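You operate a simulated robot arm through the tools that you are given. There is no shell and no other tool.

You are at the controls of a simulated two-armed robot. One attempt, no reset.

Task
Peg all four green marks in two pulls, then take the clutch out.
Fine: board carrier at 9 cm for the first pull, at 0 cm for the second; motor off at the end; gates and holders stay.

It is judged by the outcome, as a careful person would: the job done as asked, and still so three seconds after it is handed in. It fails if anything else is knocked over, pushed out of place, dropped, spilled or broken.

Robot
Two 7-joint arms with fingered hands on one trunk that stands fixed in place. Base frame: the origin is at the foot of the trunk, x ahead of it, y to its left, z up. Lengths are in mm, angles in degrees, forces in N, time in s.
The left shoulder is at [20, 269, 1197], the right one opposite. Each reaches about 1298 mm from its shoulder. Payload 5 kg a hand.
Tool frame (each hand has its own): the origin (TCP) lies between the finger pads and is the grasp point; the fingertips stand 42 mm ahead of it; z points along the fingers, y is the line along which they close. The gripper opens to 208 mm; its body begins 119 mm behind the TCP. The gripper is a hand of 4 fingers: y runs from the thumb to the fingers, the wrist lies at [0, 0, -317] in the tool frame, and closing takes about 1.5 s.
Orientation is that of the tool frame in the base frame, as a unit quaternion [x, y, z, w]. With the fingers straight down and closing along the base's y, the tool's x points along the base's -x, its y along +y and its z along -z.

Tools
- The arms move only by the tool play_rows. It takes "left_deltas", "right_deltas" or both (then of equal length, played together; a hand with none holds still); each is one flat list of numbers, 6 for each row, row after row: the shift along the tool's x, y, z in units of 20 mm (1.0 is 20 mm), then the turn, a rotation vector about the tool's x, y, z in units of 4 degrees (1.0 is 4 degrees). In form: [tx, ty, tz, rx, ry, rz, tx, ty, tz, rx, ry, rz, ...]. A call has 1 to 20 rows; each row shifts and turns the commanded pose from where the row before left it, along the tool's axes as they then stand. "left_fingers" and "right_fingers" are, for a hand that has rows, the gripper command, from -1 (fully open) to 1 (shut), values between in proportion, set as the call begins (left out, the last holds). A call with a number of a shift or a turn outside -1 to 1 is refused whole. Rows are played at 5 a second. More than 50 mm and 8.6 degrees between two rows, or a gripper value outside its range, and nothing of the call is played. Where a pose cannot be reached the arm comes as near as it can. A force on the tool above 90 N (or 10 N above the force at the start of the call, whichever is more), or a blocked arm, ends the call early, and 0.2 s more pass. Each finger travels about 153 mm/s and halts on what it meets, pressing with about 26 N; the grip force reading is that of the motor and also rises with nothing between the fingers. The clock runs only during rows and for 0.2 s after the last one: add rows that do not move to give the fingers time. It gives the time, the measured TCP pose, the force on the tool (base axes), the opening and the grip force at its end, in the units of the frame above (readings bear some noise), with the torque about the TCP (base axes, N m) and any sound that the robot's microphone picked up.
- Cameras (640 x 400 px; columns grow to the right, rows downward): "scene" is now at [161.1, 15.2, 1507.5]; the picture's right is [0.14, -0.99, 0.00], its down [-0.10, -0.02, -0.99] and it looks along [0.98, 0.14, -0.11] (base axes); focal length 258 px, centre (320, 200). "left" rides on the left gripper at [-93, 1, -146] in its tool frame; the picture's right is [-0.01, -1.00, 0.00], its down [0.84, -0.01, -0.54] and it looks along [0.54, -0.01, 0.84] (tool axes); focal length 280 px, centre (320, 200). "right" rides on the right gripper at [93, 1, -146] in its tool frame; the picture's right is [-0.01, 1.00, 0.00], its down [-0.84, -0.01, -0.54] and it looks along [-0.54, -0.01, 0.84] (tool axes); focal length 280 px, centre (320, 200). There is no depth. A picture from a camera that has moved, and an enlarged one, comes with that camera's place and axes in the base frame and with its lens.
- camera(camera): a new picture of that camera. No time passes.
- slide_trunk(by): moves the trunk up (or, below 0, down) by that many mm; the arms and the scene camera ride with it, the base frame stays. It gives what a move gives, with no picture.
- set_grasp(shape, hand): the hand has 4 fingers and takes this shape, open, in about a second: jaw (thumb against the fingers, like two jaws); tri (thumb and two fingers); tip (a fingertip pinch); poke (one finger out to press); point (the index stretched); flat (the hand flat); cup (the hand cupped); fist (a fist). The gripper value then closes the fingers along that shape, each until it touches; the sizes above hold for jaw. It gives what a move gives, with no picture.
- turn_head(pan, tilt): turns the head with the scene camera to pan (to the left, within 80 degrees either way) and tilt (down, from -29 to 69), counted from straight ahead of the robot (the tilt from the chest, where the trunk bows). It gives what a move gives.
- inspect(camera, box): a new picture of the part [left, top, right, bottom] of that camera's present view, enlarged. No time passes.
- sign_off(): hands the job in; it is judged then, once.

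Nothing tells you positions but the pictures and the camera data. Unless the task says otherwise, let go and move clear before handing in.

The tools are called after "Request:" as name(argument=value, ...) on one line, values as JSON. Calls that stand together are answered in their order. play_rows: Moves the arms, as the interface text tells. Its arguments: {"type":"object","properties":{"left_deltas":{"type":"array","items":{"type":"number"}},"left_fingers":{"type":"number"},"right_deltas":{"type":"array","items":{"type":"number"}},"right_fingers":{"type":"number"}},"required":[]} The other tools are called the same way: slide_trunk (by) moves the trunk up or down; set_grasp (shape, hand) gives the hand a shape; turn_head (pan, tilt) turns the head that bears the scene camera; camera (camera) takes a picture; inspect (camera, box) takes an enlarged picture of a part of a camera's view; sign_off () hands the job in.

At the start:

```text
time: 0.0
left_tool_pos: [487.7, 298.5, 1537.5]
left_ee_rot: [-0.05, 0.999, 0.001, 0.001]
left_ft_force: [0.3, -0.7, -0.1]
left_torque: [-0.03, -0.04, -0.01]
left_gripper_width: 208.1
left_grasp_force: 0.0
left_shape: jaw
right_tool_pos: [548.9, -157.4, 1447.4]
right_ee_rot: [-0.049, 0.999, 0.0, 0.0]
right_ft_force: [0.2, -0.6, -0.2]
right_torque: [0.0, 0.01, 0.03]
right_gripper_width: 207.9
right_grasp_force: 0.0
right_shape: jaw
trunk travel left (down, up): [-575.0, 46.0]
head pan, tilt (commanded): [8.3, 6.1]
```

scene: 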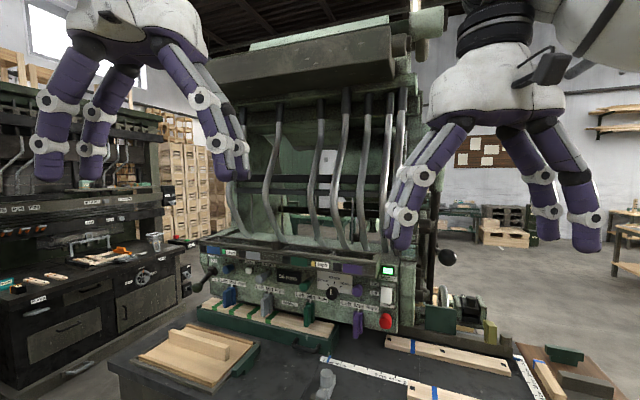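
right: 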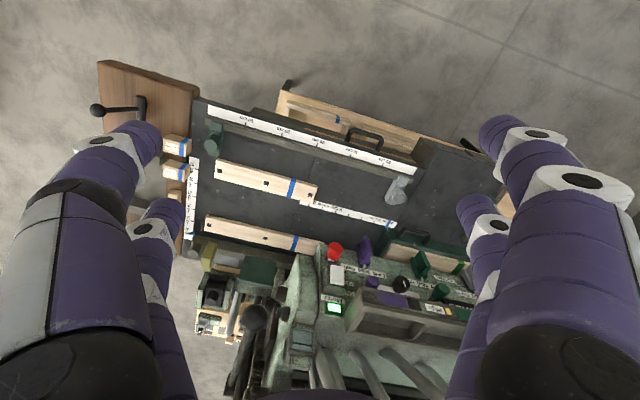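
left: 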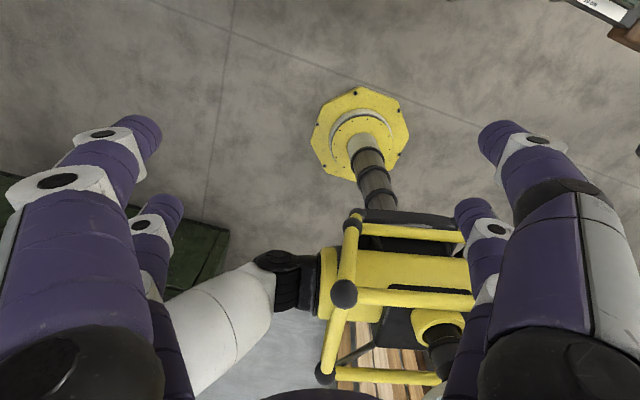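

I see a large green machine (looks like a multi-spindle pegging/doweling or boring machine) with a table in front carrying boards, a ruler and a control panel with green display, red button and labels. I'll look around and enlarge the labels before moving anything.

Request:
inspect(camera="scene", box=[190, 230, 430, 380])

Request:
inspect(camera="scene", box=[360, 240, 640, 400])

Request:
inspect(camera="right", box=[80, 50, 520, 320])

Request:
inspect(camera="scene", box=[200, 60, 460, 260])

```text
2.67 times, centred on (310, 305) of scene
camera zoom: at [161.1, 15.2, 1507.5], right [0.14, -0.99, 0.0], down [-0.1, -0.02, -0.99], along [0.98, 0.14, -0.11], focal length 689 px, centre (347, -80)
```

zoom: 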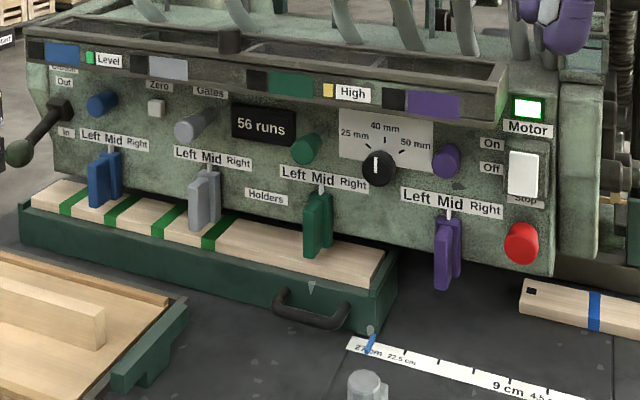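

```text
2.29 times, centred on (500, 320) of scene
camera zoom: at [161.1, 15.2, 1507.5], right [0.14, -0.99, 0.0], down [-0.1, -0.02, -0.99], along [0.98, 0.14, -0.11], focal length 591 px, centre (-91, -74)
```

zoom: 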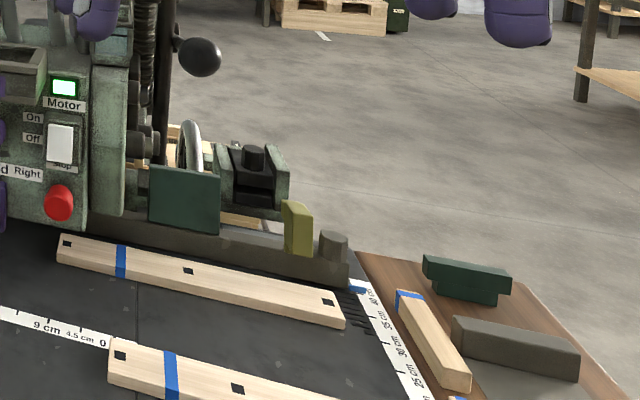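

```text
1.45 times, centred on (300, 185) of right
camera zoom: at [456.1, -165.1, 1593.1], right [-0.08, 1.0, 0.0], down [0.84, 0.07, 0.54], along [0.54, 0.04, -0.84], focal length 408 px, centre (349, 222)
```

zoom: 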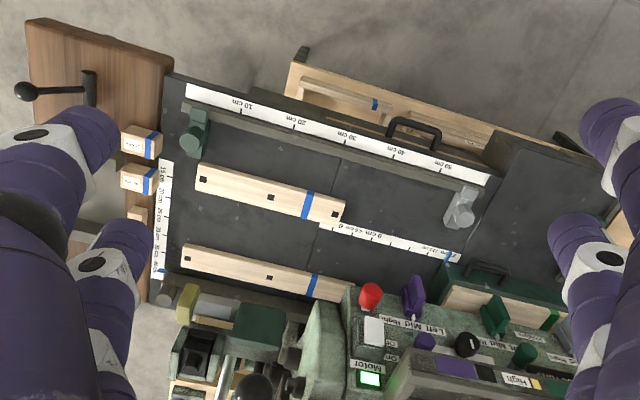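

```text
2.00 times, centred on (330, 160) of scene
camera zoom: at [161.1, 15.2, 1507.5], right [0.14, -0.99, 0.0], down [-0.1, -0.02, -0.99], along [0.98, 0.14, -0.11], focal length 517 px, centre (300, 280)
```

zoom: 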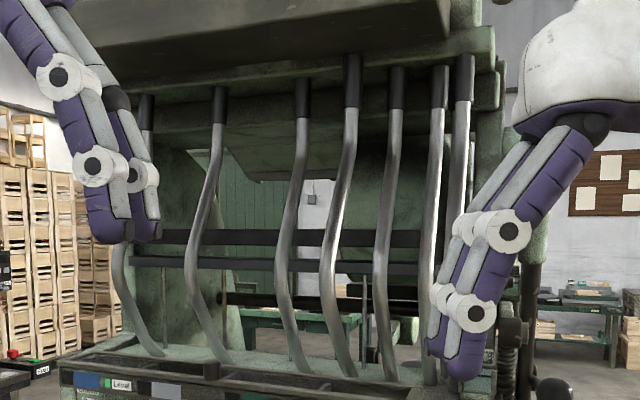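

The machine is a peg driver: a carrier with a handle and four green marks sits under four coloured holders, with a ruler in cm in front, an In/Out clutch lever at left, and a Motor switch. I'll turn the head for better views of it.

Request:
turn_head(pan=0, tilt=35)

Request:
camera(camera="scene")

Request:
inspect(camera="scene", box=[160, 80, 400, 230])

Request:
inspect(camera="scene", box=[120, 180, 360, 330])

Request:
inspect(camera="scene", box=[320, 150, 640, 350])

```text
time: 0.9
left_tool_pos: [487.3, 298.5, 1537.8]
left_ee_rot: [-0.049, 0.999, 0.0, -0.001]
left_ft_force: [-0.1, -0.8, 0.2]
left_torque: [0.02, 0.0, -0.02]
left_gripper_width: 207.8
left_grasp_force: 0.0
left_shape: jaw
right_tool_pos: [547.9, -157.9, 1445.9]
right_ee_rot: [-0.049, 0.999, 0.0, 0.0]
right_ft_force: [-0.4, 0.2, 0.3]
right_torque: [0.02, -0.01, 0.03]
right_gripper_width: 207.8
right_grasp_force: 0.0
right_shape: jaw
trunk travel left (down, up): [-575.0, 46.0]
head pan, tilt (commanded): [0.0, 35.0]
```

```text
taken
camera scene: at [157.9, 1.8, 1461.1], right [0.0, -1.0, 0.0], down [-0.57, 0.0, -0.82], along [0.82, 0.0, -0.57], focal length 258 px, centre (320, 200)
```

scene: 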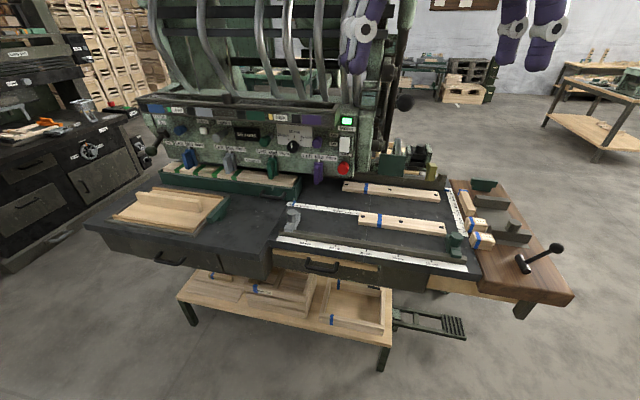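

```text
2.67 times, centred on (280, 155) of scene
camera zoom: at [157.9, 1.8, 1461.1], right [0.0, -1.0, 0.0], down [-0.57, 0.0, -0.82], along [0.82, 0.0, -0.57], focal length 689 px, centre (427, 320)
```

zoom: 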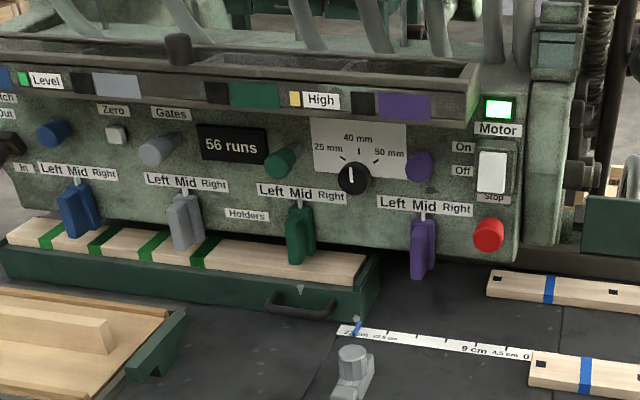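

```text
2.67 times, centred on (240, 255) of scene
camera zoom: at [157.9, 1.8, 1461.1], right [0.0, -1.0, 0.0], down [-0.57, 0.0, -0.82], along [0.82, 0.0, -0.57], focal length 689 px, centre (533, 53)
```

zoom: 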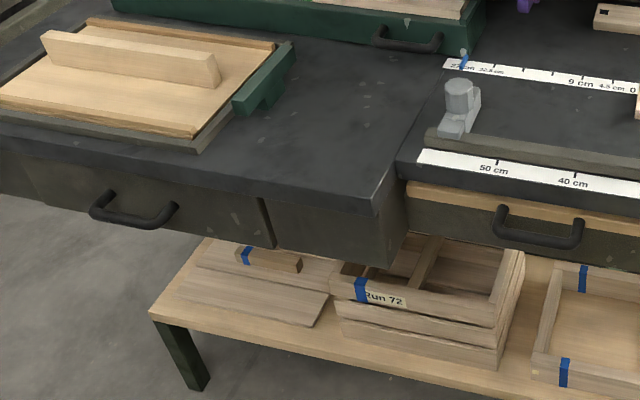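

```text
2.00 times, centred on (480, 250) of scene
camera zoom: at [157.9, 1.8, 1461.1], right [0.0, -1.0, 0.0], down [-0.57, 0.0, -0.82], along [0.82, 0.0, -0.57], focal length 517 px, centre (0, 100)
```

zoom: 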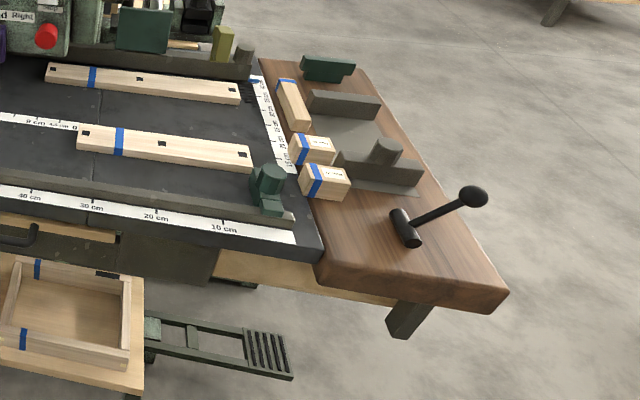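

The machine seems rotated about 13° relative to me, with the table top near z≈850 and the ruler running along it. Next I look at the right side lever, the clutch on the left, and the panel close up.

Request:
turn_head(pan=-8, tilt=22)

Request:
inspect(camera="scene", box=[280, 100, 440, 200])

Request:
inspect(camera="scene", box=[90, 120, 250, 220])

Request:
inspect(camera="scene", box=[200, 120, 360, 220])

Request:
camera(camera="scene")

```text
time: 1.7
left_tool_pos: [486.6, 298.3, 1537.4]
left_ee_rot: [-0.05, 0.999, 0.0, 0.0]
left_ft_force: [-0.4, 0.3, 0.3]
left_torque: [0.02, 0.01, -0.02]
left_gripper_width: 207.7
left_grasp_force: 0.1
left_shape: jaw
right_tool_pos: [548.2, -157.3, 1446.1]
right_ee_rot: [-0.049, 0.999, 0.0, 0.001]
right_ft_force: [-0.4, 0.1, 0.1]
right_torque: [0.03, 0.01, 0.01]
right_gripper_width: 207.7
right_grasp_force: 0.0
right_shape: jaw
trunk travel left (down, up): [-575.0, 46.0]
head pan, tilt (commanded): [-8.0, 22.0]
```

```text
4.00 times, centred on (360, 150) of scene
camera zoom: at [161.8, -11.1, 1481.6], right [-0.14, -0.99, 0.0], down [-0.37, 0.05, -0.93], along [0.92, -0.13, -0.38], focal length 1034 px, centre (160, 400)
```

zoom: 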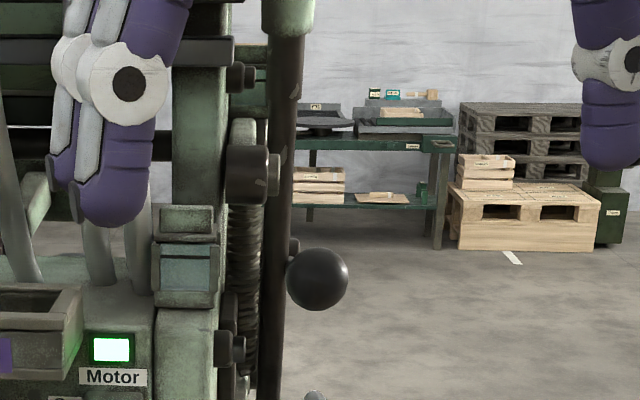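

```text
4.00 times, centred on (170, 170) of scene
camera zoom: at [161.8, -11.1, 1481.6], right [-0.14, -0.99, 0.0], down [-0.37, 0.05, -0.93], along [0.92, -0.13, -0.38], focal length 1034 px, centre (920, 320)
```

zoom: 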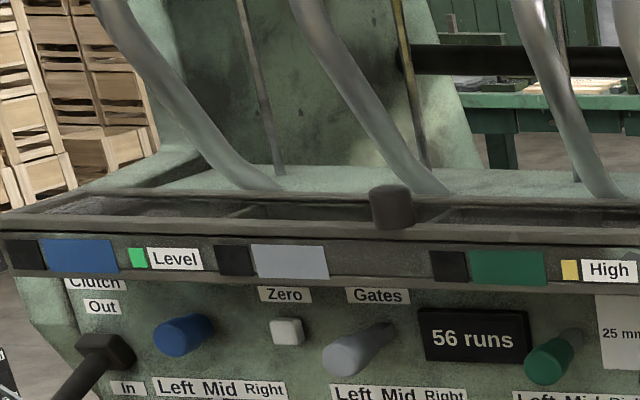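

```text
4.00 times, centred on (280, 170) of scene
camera zoom: at [161.8, -11.1, 1481.6], right [-0.14, -0.99, 0.0], down [-0.37, 0.05, -0.93], along [0.92, -0.13, -0.38], focal length 1034 px, centre (480, 320)
```

zoom: 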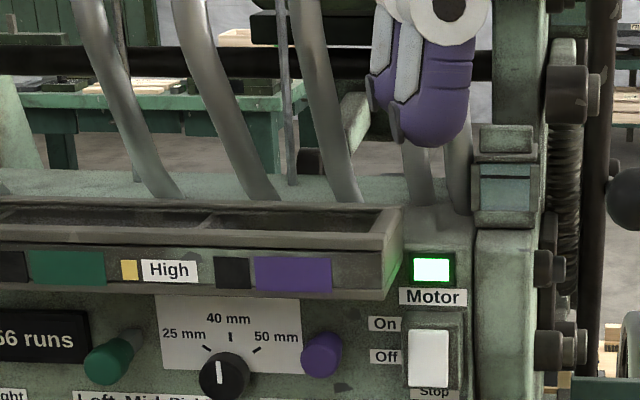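

```text
taken
camera scene: at [161.8, -11.1, 1481.6], right [-0.14, -0.99, 0.0], down [-0.37, 0.05, -0.93], along [0.92, -0.13, -0.38], focal length 258 px, centre (320, 200)
```

scene: 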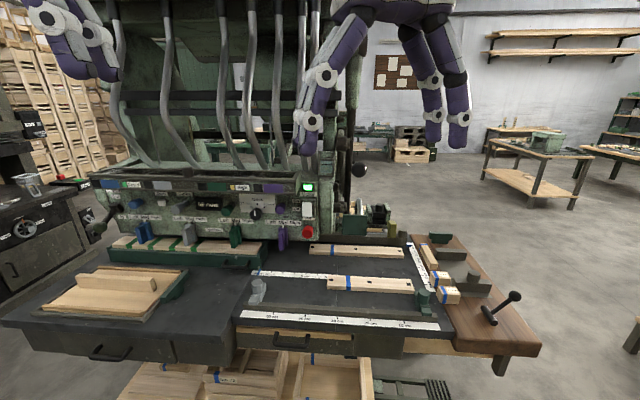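

The motor lamp is lit, the clutch lever seems to point to "In", and the pull lever seems to be a tall rod with a black ball at about [963, -259, 1250] on the machine's right side. I'll move the right hand aside and tilt it forward so its camera can look at that lever.

Request:
play_rows(right_deltas=[0.3, -1, 0, 0, -1, 0, 0.3, -1, 0, 0, -1, 0, 0.3, -1, 0, 0, -1, 0, 0.3, -1, 0, 0, -1, 0, 0.3, -1, 0, 0, -1, 0, 0.3, -1, 0, 0, -1, 0, 0.3, -1, 0, 0, -1, 0, 0.3, -1, 0, 0, -1, 0, 0.3, -1, 0, 0, -1, 0, 0.3, -1, 0, 0, -1, 0, 0.3, -1, 0, 0, -1, 0, 0.3, -1, 0, 0, -1, 0], left_deltas=[0, 1, 0, 0, 0, 0, 0, 1, 0, 0, 0, 0, 0, 1, 0, 0, 0, 0, 0, 1, 0, 0, 0, 0, 0, 1, 0, 0, 0, 0, 0, 1, 0, 0, 0, 0, 0, 1, 0, 0, 0, 0, 0, 1, 0, 0, 0, 0, 0, 0, 0, 0, 0, 0, 0, 0, 0, 0, 0, 0, 0, 0, 0, 0, 0, 0, 0, 0, 0, 0, 0, 0])

Request:
camera(camera="right")

Request:
camera(camera="scene")

Request:
camera(camera="left")

```text
time: 4.3
left_tool_pos: [488.9, 446.2, 1516.2]
left_ee_rot: [-0.049, 0.999, 0.0, 0.0]
left_ft_force: [0.4, -0.8, -0.1]
left_torque: [0.08, -0.03, -0.04]
left_gripper_width: 207.9
left_grasp_force: 0.1
left_shape: jaw
left hand out of reach, approached as far as the arm can: row 6, 7, 8
right_tool_pos: [507.2, -404.7, 1420.2]
right_ee_rot: [-0.045, 0.912, 0.02, 0.406]
right_ft_force: [0.5, -0.4, -0.6]
right_torque: [0.04, 0.02, 0.03]
right_gripper_width: 208.1
right_grasp_force: 0.1
right_shape: jaw
trunk travel left (down, up): [-575.0, 46.0]
head pan, tilt (commanded): [-8.0, 22.0]
```

```text
taken
camera right: at [336.9, -419.3, 1448.6], right [-0.09, 1.0, 0.01], down [0.16, 0.0, 0.99], along [0.98, 0.09, -0.16], focal length 280 px, centre (320, 200)
```

right: 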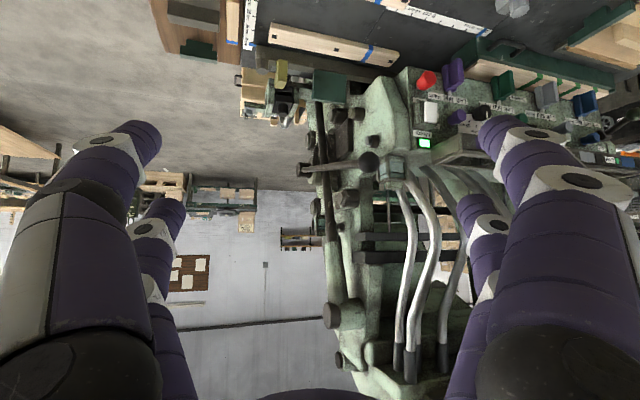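

```text
taken
camera scene: at [161.6, -11.8, 1481.7], right [-0.14, -0.99, 0.0], down [-0.37, 0.05, -0.93], along [0.92, -0.13, -0.37], focal length 258 px, centre (320, 200)
```

scene: 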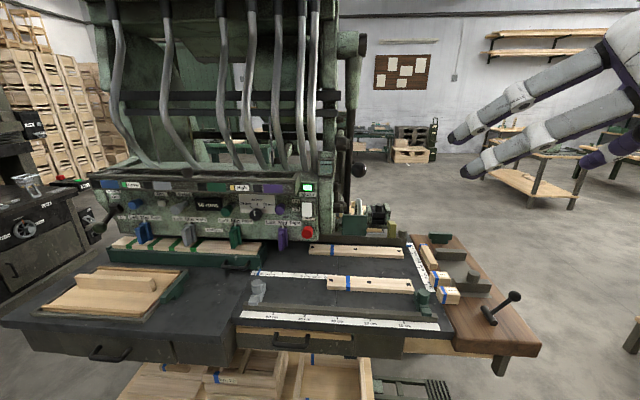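

```text
taken
camera left: at [580.9, 455.9, 1661.3], right [0.11, -0.99, 0.0], down [-0.84, -0.09, 0.54], along [-0.53, -0.06, -0.84], focal length 280 px, centre (320, 200)
```

left: 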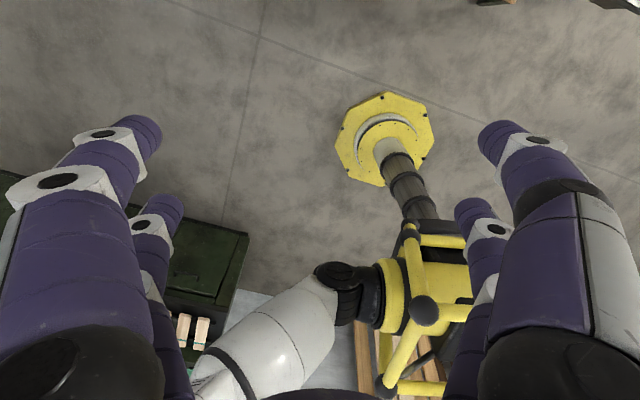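

The right camera's picture is upside-down here, showing the machine's right side and the ball lever. I'll enlarge it.

Request:
inspect(camera="right", box=[230, 60, 470, 210])

Request:
inspect(camera="right", box=[390, 40, 640, 190])

Request:
inspect(camera="scene", box=[290, 20, 450, 260])

Request:
inspect(camera="scene", box=[80, 170, 320, 290])

```text
2.67 times, centred on (350, 135) of right
camera zoom: at [336.9, -419.3, 1448.6], right [-0.09, 1.0, 0.01], down [0.16, 0.0, 0.99], along [0.98, 0.09, -0.16], focal length 748 px, centre (240, 373)
```

zoom: 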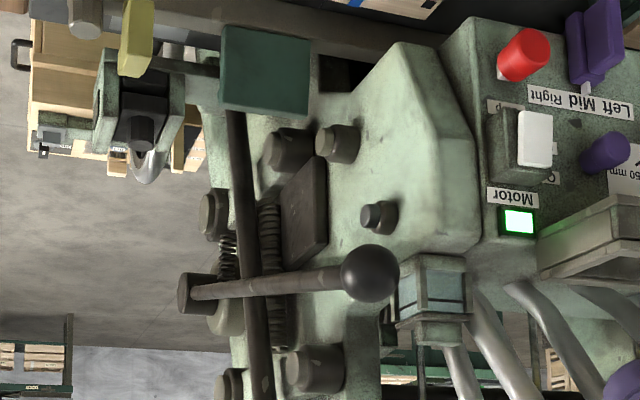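

```text
2.56 times, centred on (515, 115) of right
camera zoom: at [336.9, -419.3, 1448.6], right [-0.09, 1.0, 0.01], down [0.16, 0.0, 0.99], along [0.98, 0.09, -0.16], focal length 718 px, centre (-179, 418)
```

zoom: 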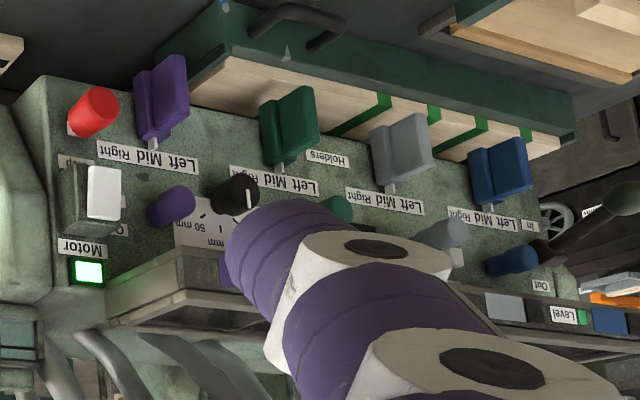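

```text
1.67 times, centred on (370, 140) of scene
camera zoom: at [161.6, -11.8, 1481.7], right [-0.14, -0.99, 0.0], down [-0.37, 0.05, -0.93], along [0.92, -0.13, -0.37], focal length 431 px, centre (237, 300)
```

zoom: 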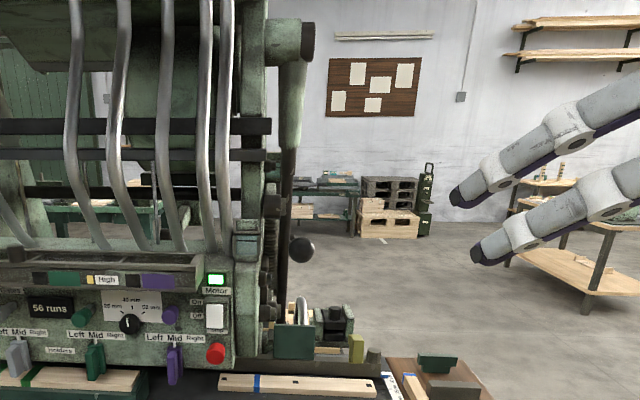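

```text
2.67 times, centred on (200, 230) of scene
camera zoom: at [161.6, -11.8, 1481.7], right [-0.14, -0.99, 0.0], down [-0.37, 0.05, -0.93], along [0.92, -0.13, -0.37], focal length 689 px, centre (640, 120)
```

zoom: 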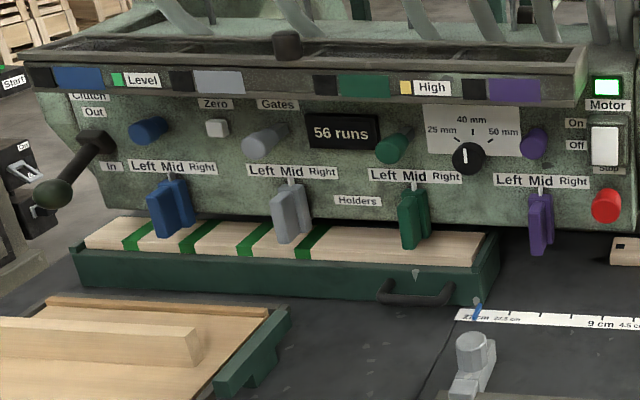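

The pull lever's hub looks to be near [1507, -383, 1130], with its ball end toward me at about [963, -250, 1252], so a pull should be a downward swing. Now I'll bring the right hand's camera over the ruler to read where the carrier stands, turning the hand to match the machine's yaw.

Request:
play_rows(right_deltas=[0, 1, 0, 0, 1, 0, 0, 1, 0, 0, 1, 0, 0, 1, 0, 0, 1, 0, 0, 1, 0, 0, 1, 0, 0, 1, 0, 0, 1, 0, 0, 1, 0, 0, 1, 0, 0, 1, 0, 0, 1, 0, 0, 1, 0, 0, 1, 0, 0, 1, 0, 0, 1, 0, 0, 1, 0, 0, 1, 0, 0, 1, 0, 0, 1, 0, 0, 1, 0, 0, 1, 0, 0, 1, 0, 0, 0, 0.95, 0, 1, 0, 0, 0, 0.95, 0, 1, 0, 0, 0, 0.95, 0, 1, 0, 0, 0, 0.95, 0, 1, 0, 0, 0, 0.95])

Request:
camera(camera="right")

```text
time: 7.9
left_tool_pos: [488.6, 448.2, 1515.2]
left_ee_rot: [-0.048, 0.999, -0.001, 0.0]
left_ft_force: [0.3, -0.6, 0.1]
left_torque: [-0.06, 0.0, 0.01]
left_gripper_width: 207.5
left_grasp_force: 0.1
left_shape: jaw
right_tool_pos: [488.1, -63.2, 1422.4]
right_ee_rot: [0.117, 0.993, 0.0, 0.0]
right_ft_force: [0.5, 1.0, -0.5]
right_torque: [-0.1, 0.01, -0.02]
right_gripper_width: 207.5
right_grasp_force: 0.0
right_shape: jaw
trunk travel left (down, up): [-575.0, 46.0]
head pan, tilt (commanded): [-8.0, 22.0]
```

```text
taken
camera right: at [398.2, -39.6, 1567.1], right [0.25, 0.97, 0.0], down [0.82, -0.21, 0.54], along [0.52, -0.13, -0.84], focal length 280 px, centre (320, 200)
```

right: 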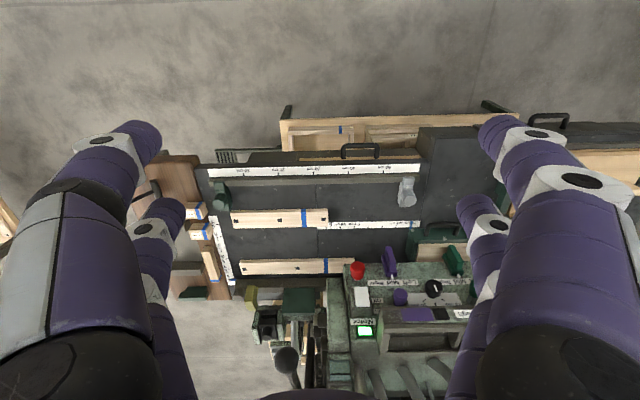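

The hand is nearly aligned with the machine. I'll move it closer to the carrier and ruler.

Request:
play_rows(right_deltas=[-0.65, 0.73, 0.9, 0, 0, 0, -0.65, 0.73, 0.9, 0, 0, 0, -0.65, 0.73, 0.9, 0, 0, 0, -0.65, 0.73, 0.9, 0, 0, 0, -0.65, 0.73, 0.9, 0, 0, 0, -0.65, 0.73, 0.9, 0, 0, 0, -0.65, 0.73, 0.9, 0, 0, 0, -0.65, 0.73, 0.9, 0, 0, 0, -0.65, 0.73, 0.9, 0, 0, 0, -0.65, 0.73, 0.9, 0, 0, 0, -0.65, 0.73, 0.9, 0, 0, 0, -0.65, 0.73, 0.9, 0, 0, 0, -0.65, 0.73, 0.9, 0, 0, 0, -0.65, 0.73, 0.9, 0, 0, 0, -0.65, 0.73, 0.9, 0, 0, 0])

Request:
camera(camera="right")

Request:
inspect(camera="right", box=[180, 120, 500, 320])

```text
time: 11.1
left_tool_pos: [488.5, 449.0, 1515.0]
left_ee_rot: [-0.049, 0.999, 0.0, 0.0]
left_ft_force: [0.3, 0.7, -0.5]
left_torque: [-0.07, 0.08, 0.01]
left_gripper_width: 208.1
left_grasp_force: 0.1
left_shape: jaw
right_tool_pos: [729.2, 103.6, 1149.7]
right_ee_rot: [0.116, 0.993, -0.001, 0.0]
right_ft_force: [1.4, -0.3, 0.1]
right_torque: [-0.06, 0.05, -0.01]
right_gripper_width: 207.8
right_grasp_force: 0.1
right_shape: jaw
trunk travel left (down, up): [-575.0, 46.0]
head pan, tilt (commanded): [-8.0, 22.0]
```

```text
taken
camera right: at [638.5, 127.2, 1296.4], right [0.25, 0.97, 0.0], down [0.82, -0.21, 0.54], along [0.52, -0.13, -0.84], focal length 280 px, centre (320, 200)
```

right: 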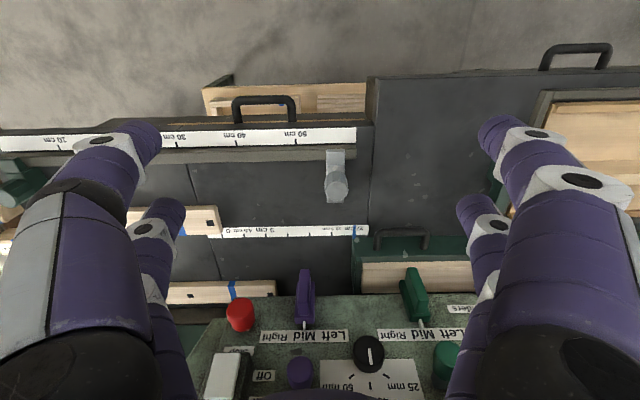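

```text
2.00 times, centred on (340, 220) of right
camera zoom: at [638.5, 127.2, 1296.4], right [0.25, 0.97, 0.0], down [0.82, -0.21, 0.54], along [0.52, -0.13, -0.84], focal length 561 px, centre (280, 160)
```

zoom: 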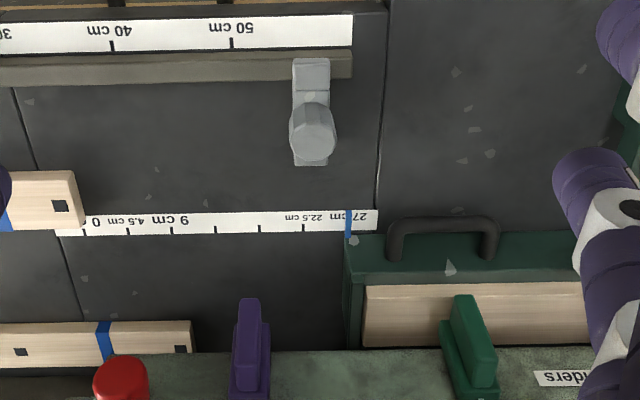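

The ruler ticks run every 4.5 cm from 0 to 27, and a blue pointer at the carrier's right corner sits at the 27 tick. I'll enlarge that to make sure it belongs to the carrier.

Request:
inspect(camera="right", box=[320, 210, 440, 285])

Request:
inspect(camera="scene", box=[220, 240, 300, 290])

Request:
inspect(camera="scene", box=[100, 190, 220, 270])

```text
5.33 times, centred on (380, 248) of right
camera zoom: at [638.5, 127.2, 1296.4], right [0.25, 0.97, 0.0], down [0.82, -0.21, 0.54], along [0.52, -0.13, -0.84], focal length 1495 px, centre (0, -53)
```

zoom: 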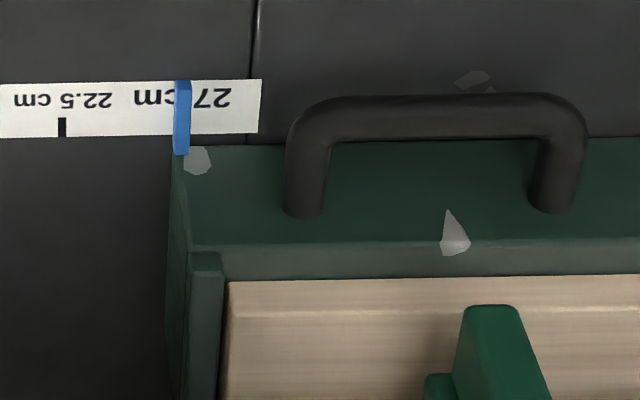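

```text
8.00 times, centred on (260, 265) of scene
camera zoom: at [162.3, -10.6, 1481.5], right [-0.14, -0.99, 0.0], down [-0.37, 0.05, -0.93], along [0.92, -0.13, -0.38], focal length 2067 px, centre (800, -320)
```

zoom: 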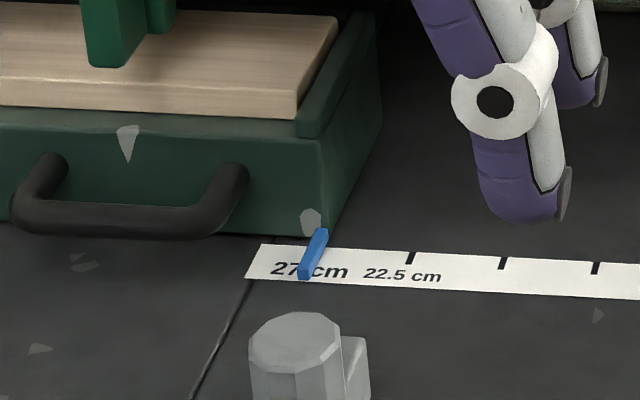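

```text
5.00 times, centred on (160, 230) of scene
camera zoom: at [162.3, -10.6, 1481.5], right [-0.14, -0.99, 0.0], down [-0.37, 0.05, -0.93], along [0.92, -0.13, -0.38], focal length 1292 px, centre (1120, 50)
```

zoom: 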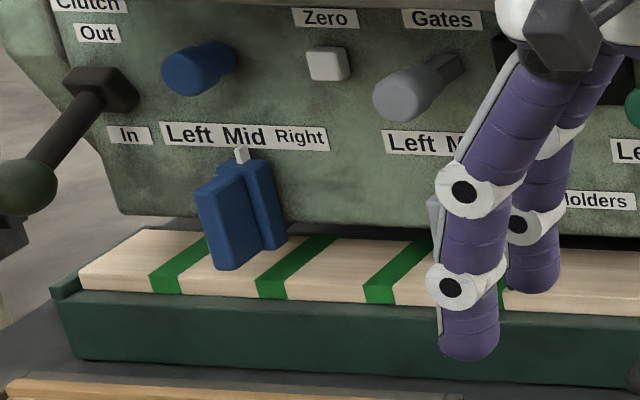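

The blue pointer is fixed to the carrier's front-right corner, so the carrier stands at 27 cm; the handle bar is about 112 mm wide at z≈880, and slides along direction (0.203, 0.979). My plan is for the left hand to push the handle sideways with one finger and for the right hand to pull the ball lever, so I'll try the left "poke" shape in the air and look at it.

Request:
set_grasp(hand="left", shape="poke")

Request:
turn_head(pan=35, tilt=10)

Request:
camera(camera="left")

Request:
camera(camera="scene")

```text
time: 12.0
left_tool_pos: [488.8, 447.5, 1515.5]
left_ee_rot: [-0.048, 0.999, 0.0, 0.0]
left_ft_force: [0.5, -0.7, 0.2]
left_torque: [0.01, -0.02, 0.0]
left_gripper_width: 0.1
left_grasp_force: 0.0
left_shape: poke
right_tool_pos: [727.1, 103.0, 1150.5]
right_ee_rot: [0.117, 0.993, 0.0, 0.0]
right_ft_force: [0.1, 0.1, 0.7]
right_torque: [0.02, 0.01, 0.01]
right_gripper_width: 207.9
right_grasp_force: 0.1
right_shape: jaw
trunk travel left (down, up): [-575.0, 46.0]
head pan, tilt (commanded): [-8.0, 22.0]
```

```text
time: 13.1
left_tool_pos: [488.7, 447.2, 1515.4]
left_ee_rot: [-0.049, 0.999, 0.0, 0.001]
left_ft_force: [-0.4, 0.2, 0.2]
left_torque: [0.01, 0.04, 0.03]
left_gripper_width: 0.2
left_grasp_force: 0.1
left_shape: poke
right_tool_pos: [727.9, 103.9, 1149.8]
right_ee_rot: [0.116, 0.993, 0.0, 0.0]
right_ft_force: [0.3, -0.3, -0.7]
right_torque: [0.0, 0.01, -0.01]
right_gripper_width: 207.9
right_grasp_force: 0.0
right_shape: jaw
trunk travel left (down, up): [-575.0, 46.0]
head pan, tilt (commanded): [35.0, 10.0]
```

```text
taken
camera left: at [581.3, 457.1, 1660.7], right [0.11, -0.99, 0.0], down [-0.84, -0.09, 0.54], along [-0.54, -0.06, -0.84], focal length 280 px, centre (320, 200)
```

left: 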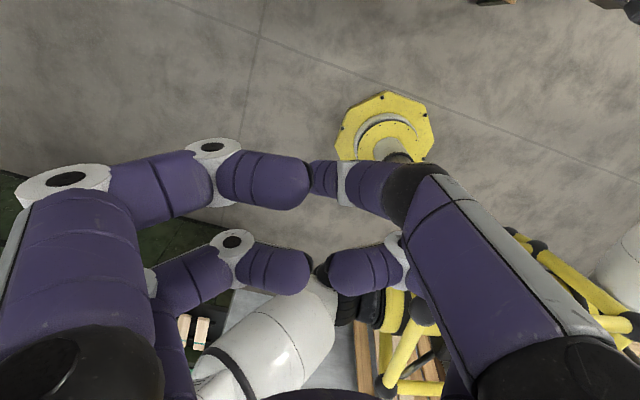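

```text
taken
camera scene: at [146.1, 55.1, 1501.2], right [0.57, -0.82, 0.0], down [-0.14, -0.1, -0.98], along [0.81, 0.56, -0.17], focal length 258 px, centre (320, 200)
```

scene: 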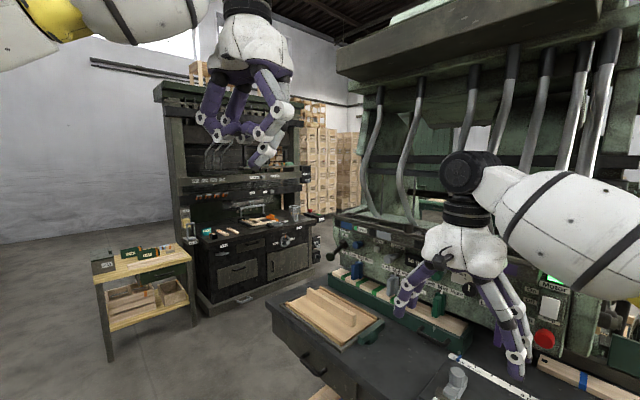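

I'll enlarge the left hand to see what the poke shape leaves sticking out.

Request:
inspect(camera="scene", box=[160, 10, 340, 190])

Request:
inspect(camera="scene", box=[300, 200, 560, 380])

```text
2.22 times, centred on (250, 100) of scene
camera zoom: at [146.1, 55.1, 1501.2], right [0.57, -0.82, 0.0], down [-0.14, -0.1, -0.98], along [0.81, 0.56, -0.17], focal length 574 px, centre (476, 422)
```

zoom: 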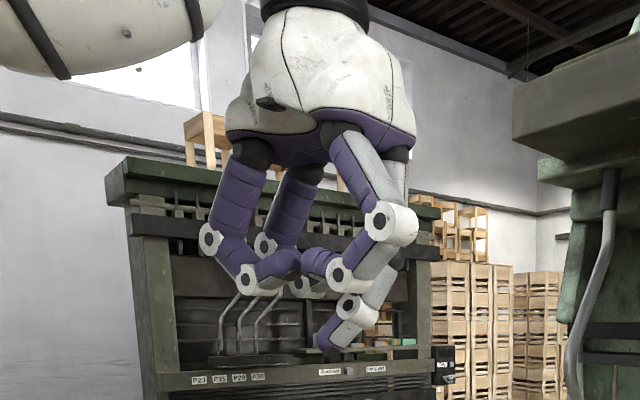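

```text
2.22 times, centred on (430, 290) of scene
camera zoom: at [146.1, 55.1, 1501.2], right [0.57, -0.82, 0.0], down [-0.14, -0.1, -0.98], along [0.81, 0.56, -0.17], focal length 574 px, centre (76, 0)
```

zoom: 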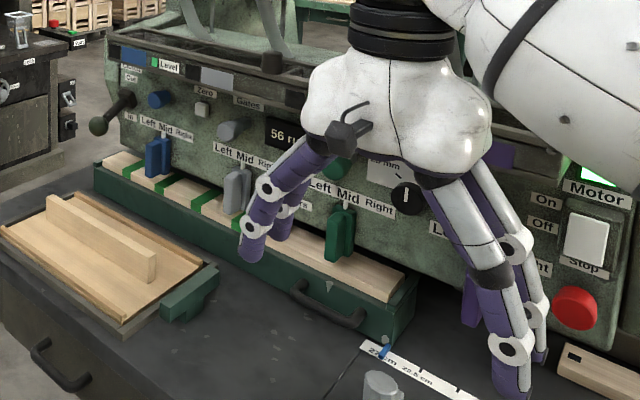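

In poke shape one finger tip sits roughly on the tool axis about 35 mm ahead of the TCP. I'll compare with the "point" shape, which may stretch the finger further.

Request:
set_grasp(hand="left", shape="point")

Request:
inspect(camera="scene", box=[160, 10, 340, 190])

Request:
camera(camera="left")

```text
time: 14.0
left_tool_pos: [488.4, 446.7, 1514.8]
left_ee_rot: [-0.049, 0.999, 0.0, 0.0]
left_ft_force: [-0.5, 0.4, 1.1]
left_torque: [-0.03, 0.03, -0.01]
left_gripper_width: 201.8
left_grasp_force: 0.1
left_shape: point
right_tool_pos: [728.4, 103.7, 1151.0]
right_ee_rot: [0.118, 0.993, -0.001, 0.0]
right_ft_force: [0.1, 0.5, -0.1]
right_torque: [-0.01, -0.01, 0.02]
right_gripper_width: 208.1
right_grasp_force: 0.0
right_shape: jaw
trunk travel left (down, up): [-575.0, 46.0]
head pan, tilt (commanded): [35.0, 10.0]
```

```text
2.22 times, centred on (250, 100) of scene
camera zoom: at [146.1, 55.1, 1501.2], right [0.57, -0.82, 0.0], down [-0.14, -0.1, -0.98], along [0.81, 0.56, -0.17], focal length 574 px, centre (476, 422)
```

zoom: 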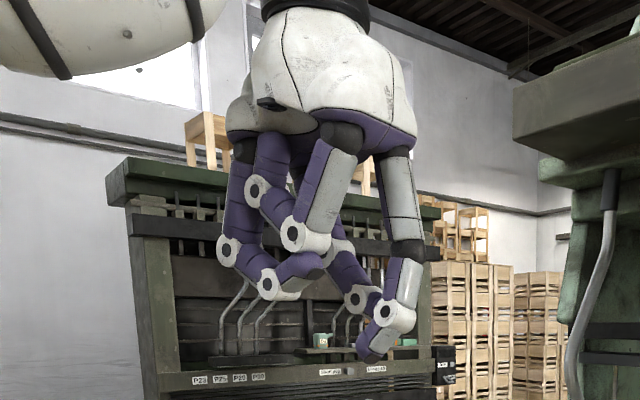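

```text
taken
camera left: at [581.3, 457.1, 1660.7], right [0.11, -0.99, 0.0], down [-0.84, -0.09, 0.54], along [-0.54, -0.06, -0.84], focal length 280 px, centre (320, 200)
```

left: 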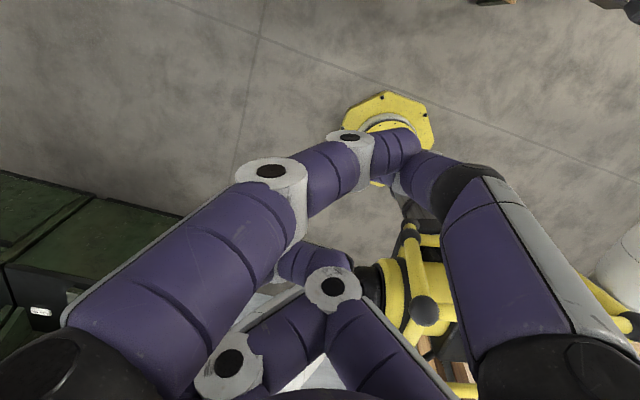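

The fingers may still be moving, so I'll let a second pass and look again.

Request:
play_rows(left_deltas=[0, 0, 0, 0, 0, 0, 0, 0, 0, 0, 0, 0, 0, 0, 0, 0, 0, 0, 0, 0, 0, 0, 0, 0, 0, 0, 0, 0, 0, 0])

Request:
inspect(camera="scene", box=[160, 10, 340, 190])

Request:
camera(camera="left")

```text
time: 15.2
left_tool_pos: [487.9, 448.2, 1515.5]
left_ee_rot: [-0.049, 0.999, 0.0, 0.0]
left_ft_force: [-0.2, 0.3, 0.0]
left_torque: [-0.05, -0.02, -0.02]
left_gripper_width: 201.5
left_grasp_force: 0.0
left_shape: point
right_tool_pos: [728.0, 102.7, 1150.8]
right_ee_rot: [0.116, 0.993, -0.001, 0.001]
right_ft_force: [0.8, 0.3, -0.9]
right_torque: [0.0, 0.04, -0.03]
right_gripper_width: 208.0
right_grasp_force: 0.2
right_shape: jaw
trunk travel left (down, up): [-575.0, 46.0]
head pan, tilt (commanded): [35.0, 10.0]
```

```text
2.22 times, centred on (250, 100) of scene
camera zoom: at [146.0, 55.1, 1501.2], right [0.57, -0.82, 0.0], down [-0.14, -0.1, -0.98], along [0.81, 0.56, -0.17], focal length 574 px, centre (476, 422)
```

zoom: 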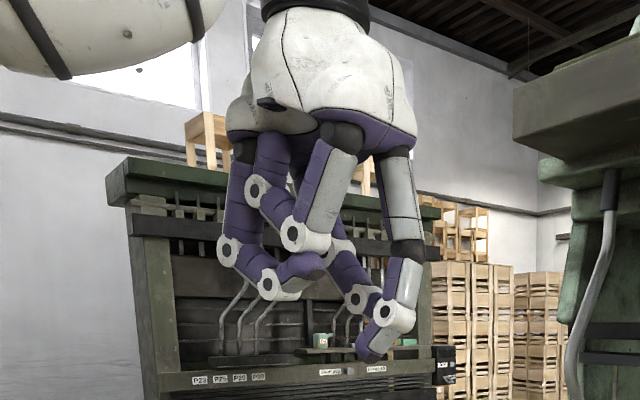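

```text
taken
camera left: at [581.3, 457.1, 1660.7], right [0.11, -0.99, 0.0], down [-0.84, -0.09, 0.54], along [-0.54, -0.06, -0.84], focal length 280 px, centre (320, 200)
```

left: 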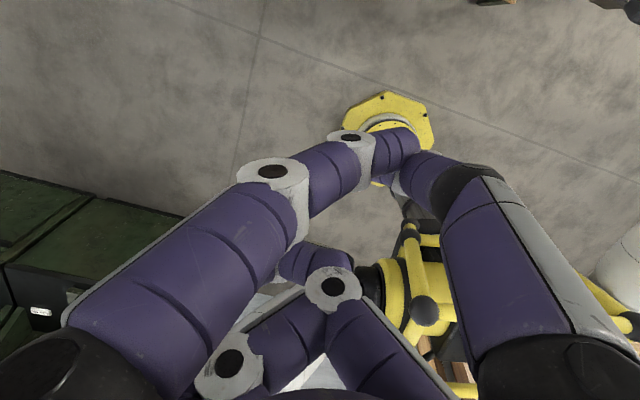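

Poke is the better shape (its tip stays on the tool axis), so I'll set the left hand back to it. Then I'll swing the right hand out of the way to a staging point in front of the lever ball, pointing forward and 20° down.

Request:
set_grasp(hand="left", shape="poke")

Request:
play_rows(right_deltas=[0, -0.83, -0.436, 0, -1, -0.43, -0.03, -0.83, -0.435, 0, -1, 0, -0.061, -0.83, -0.432, 0, -1, 0, -0.091, -0.83, -0.426, 0, -1, 0, -0.12, -0.83, -0.419, 0, -1, 0, -0.149, -0.83, -0.41, 0, -1, 0, -0.177, -0.83, -0.398, 0, -1, 0, -0.205, -0.83, -0.385, 0, -1, 0, -0.231, -0.83, -0.37, 0, -1, 0, -0.256, -0.83, -0.353, 0, -1, 0, -0.28, -0.83, -0.334, 0, -1, 0, -0.303, -0.83, -0.314, 0, -1, 0, -0.324, -0.83, -0.292, 0, -1, 0, -0.344, -0.83, -0.268, 0, -1, 0, -0.361, -0.83, -0.244, 0, -1, 0, -0.378, -0.83, -0.218, 0, -1, 0, -0.392, -0.83, -0.191, 0, -1, 0, -0.404, -0.83, -0.163, 0, -0.5, 0])

Request:
camera(camera="right")

Request:
inspect(camera="scene", box=[160, 10, 340, 190])

Request:
camera(camera="left")

```text
time: 16.1
left_tool_pos: [489.2, 448.7, 1515.3]
left_ee_rot: [-0.049, 0.999, 0.0, 0.0]
left_ft_force: [0.4, 0.2, 0.7]
left_torque: [-0.01, 0.01, 0.03]
left_gripper_width: 0.0
left_grasp_force: 0.1
left_shape: poke
right_tool_pos: [727.6, 103.2, 1151.3]
right_ee_rot: [0.116, 0.993, -0.001, 0.0]
right_ft_force: [-0.4, 1.5, 0.1]
right_torque: [0.0, -0.01, 0.05]
right_gripper_width: 208.2
right_grasp_force: 0.0
right_shape: jaw
trunk travel left (down, up): [-575.0, 46.0]
head pan, tilt (commanded): [35.0, 10.0]
```

```text
time: 19.9
left_tool_pos: [488.1, 445.6, 1515.9]
left_ee_rot: [-0.049, 0.999, 0.001, 0.0]
left_ft_force: [-0.4, -0.3, 0.4]
left_torque: [0.09, -0.01, -0.03]
left_gripper_width: 0.2
left_grasp_force: 0.1
left_shape: poke
right_tool_pos: [667.1, -188.9, 1308.2]
right_ee_rot: [0.083, 0.814, -0.059, 0.571]
right_ft_force: [-0.1, -0.4, 0.5]
right_torque: [0.01, 0.01, 0.06]
right_gripper_width: 207.7
right_grasp_force: 0.1
right_shape: jaw
trunk travel left (down, up): [-575.0, 46.0]
head pan, tilt (commanded): [35.0, 10.0]
```

```text
taken
camera right: at [501.4, -153.5, 1270.2], right [0.21, 0.98, 0.01], down [-0.22, 0.03, 0.98], along [0.95, -0.21, 0.22], focal length 280 px, centre (320, 200)
```

right: 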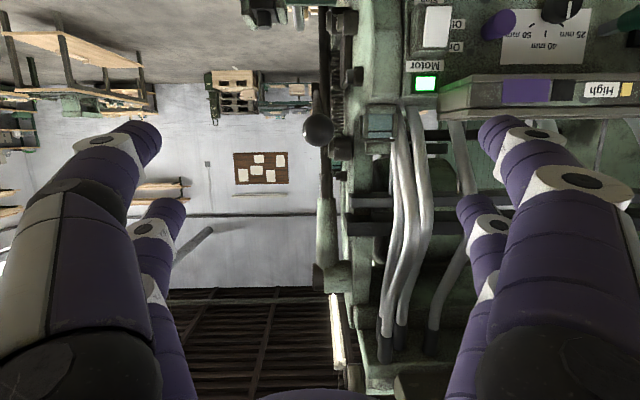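

```text
2.22 times, centred on (250, 100) of scene
camera zoom: at [145.7, 54.6, 1501.3], right [0.57, -0.82, 0.0], down [-0.14, -0.1, -0.98], along [0.81, 0.56, -0.17], focal length 574 px, centre (476, 422)
```

zoom: 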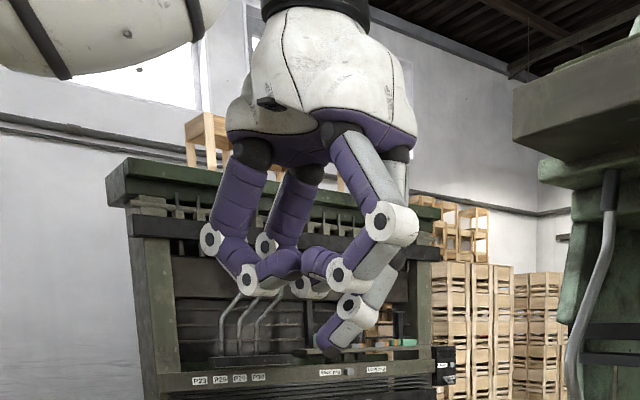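

```text
taken
camera left: at [580.7, 456.2, 1661.2], right [0.11, -0.99, 0.0], down [-0.84, -0.09, 0.54], along [-0.53, -0.06, -0.84], focal length 280 px, centre (320, 200)
```

left: 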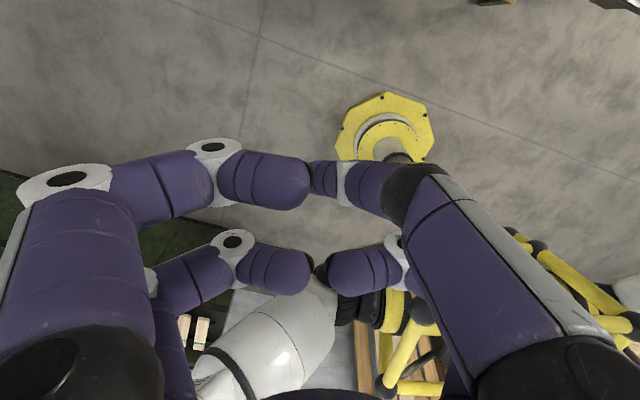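

The right hand is clear to the right, and its camera shows the lever ball at (318,130). For pushing I prefer the stiffer side of a closed jaw rolled 90°, so I'll set the left hand to jaw, close it, roll it and tilt it forward in free space.

Request:
set_grasp(hand="left", shape="jaw")

Request:
play_rows(left_deltas=[0, 0, 0.5, 0, 0, -0.957, 0, 0, 0.5, 0, 0, -0.957, 0, 0, 0.5, 0, 0, -0.957, 0, 0, 0.5, 0, 0, -0.957, 0, 0, 0.5, 0, 0, -0.957, 0, 0, 0.5, 0, 0, -0.957, 0, 0, 0.5, 0, 0, -0.957, 0, 0, 0.5, 0, 0, -0.957, 0, 0, 0.5, 0, 0, -0.957, 0, 0, 0.5, 0, 0, -0.957, 0, 0, 0.5, 0, 0, -0.957, 0, 0, 0.5, 0, 0, -0.957, 0, 0, 0.5, 0, 0, -0.957, 0, 0, 0.5, 0, 0, -0.957, 0, 0, 0.5, 0, 0, -0.957, 0, 0, 0.5, 0, 0, -0.957, 0, 0, 0.5, 0, 0, -0.957, 0, 0, 0.5, 0, 0, -0.957, 0, 0, 0.5, 0, 0, -0.957], left_fingers=1)

Request:
play_rows(left_deltas=[0, -0.7, 0.7, 1, 0, 0, 0, -0.65, 0.747, 1, 0, 0, 0, -0.596, 0.791, 1, 0, 0, 0, -0.539, 0.83, 1, 0, 0, 0, -0.48, 0.866, 1, 0, 0, 0, -0.418, 0.897, 1, 0, 0, 0, -0.355, 0.924, 1, 0, 0, 0, -0.289, 0.947, 1, 0, 0, 0, -0.223, 0.965, 1, 0, 0, 0, -0.155, 0.978, 1, 0, 0, 0, -0.086, 0.986, 1, 0, 0, 0, -0.017, 0.989, 0.25, 0, 0])

Request:
camera(camera="left")

Request:
camera(camera="scene")

```text
time: 20.8
left_tool_pos: [488.0, 447.5, 1515.1]
left_ee_rot: [-0.049, 0.999, -0.001, 0.0]
left_ft_force: [0.9, -0.7, -0.6]
left_torque: [-0.01, 0.06, 0.0]
left_gripper_width: 208.0
left_grasp_force: 0.1
left_shape: jaw
right_tool_pos: [667.6, -188.8, 1307.4]
right_ee_rot: [0.084, 0.815, -0.059, 0.57]
right_ft_force: [0.1, 0.2, 0.0]
right_torque: [-0.02, 0.01, -0.01]
right_gripper_width: 207.9
right_grasp_force: 0.1
right_shape: jaw
trunk travel left (down, up): [-575.0, 46.0]
head pan, tilt (commanded): [35.0, 10.0]
```

```text
time: 24.8
left_tool_pos: [489.5, 449.3, 1324.9]
left_ee_rot: [-0.632, 0.775, 0.0, 0.0]
left_ft_force: [-0.5, 0.3, -0.7]
left_torque: [0.01, 0.02, 0.01]
left_gripper_width: 0.3
left_grasp_force: 26.0
left_shape: jaw
right_tool_pos: [667.2, -188.6, 1307.4]
right_ee_rot: [0.083, 0.815, -0.058, 0.57]
right_ft_force: [0.2, 0.2, 0.2]
right_torque: [0.04, 0.02, -0.02]
right_gripper_width: 208.1
right_grasp_force: 0.0
right_shape: jaw
trunk travel left (down, up): [-575.0, 46.0]
head pan, tilt (commanded): [35.0, 10.0]
```

```text
time: 27.4
left_tool_pos: [652.7, 414.1, 1156.7]
left_ee_rot: [-0.584, 0.716, -0.298, 0.242]
left_ft_force: [-0.5, -0.8, -0.4]
left_torque: [-0.02, 0.03, -0.01]
left_gripper_width: 0.0
left_grasp_force: 25.6
left_shape: jaw
right_tool_pos: [667.7, -189.2, 1307.5]
right_ee_rot: [0.083, 0.815, -0.058, 0.571]
right_ft_force: [0.9, 0.0, -0.3]
right_torque: [-0.01, 0.02, 0.02]
right_gripper_width: 208.0
right_grasp_force: 0.0
right_shape: jaw
trunk travel left (down, up): [-575.0, 46.0]
head pan, tilt (commanded): [35.0, 10.0]
```

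```text
taken
camera left: at [569.5, 525.4, 1258.9], right [0.69, -0.13, 0.71], down [-0.53, -0.75, 0.39], along [0.48, -0.65, -0.59], focal length 280 px, centre (320, 200)
```

left: 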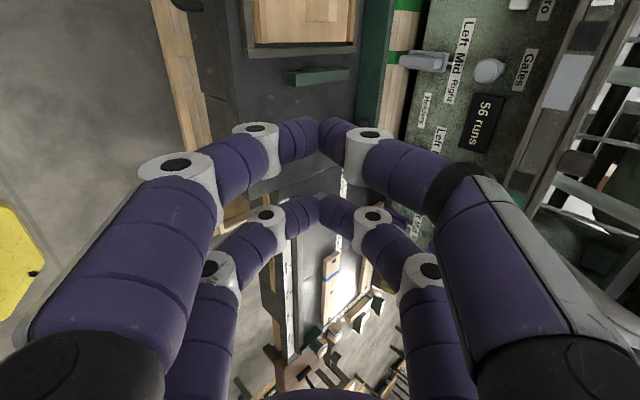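

```text
taken
camera scene: at [146.5, 55.1, 1501.1], right [0.57, -0.82, 0.0], down [-0.14, -0.1, -0.98], along [0.81, 0.56, -0.17], focal length 258 px, centre (320, 200)
```

scene: 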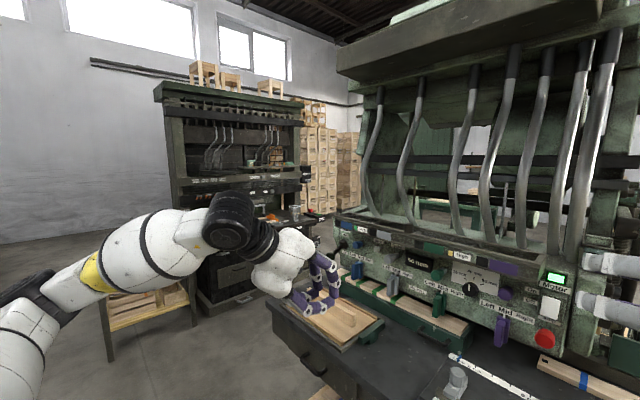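

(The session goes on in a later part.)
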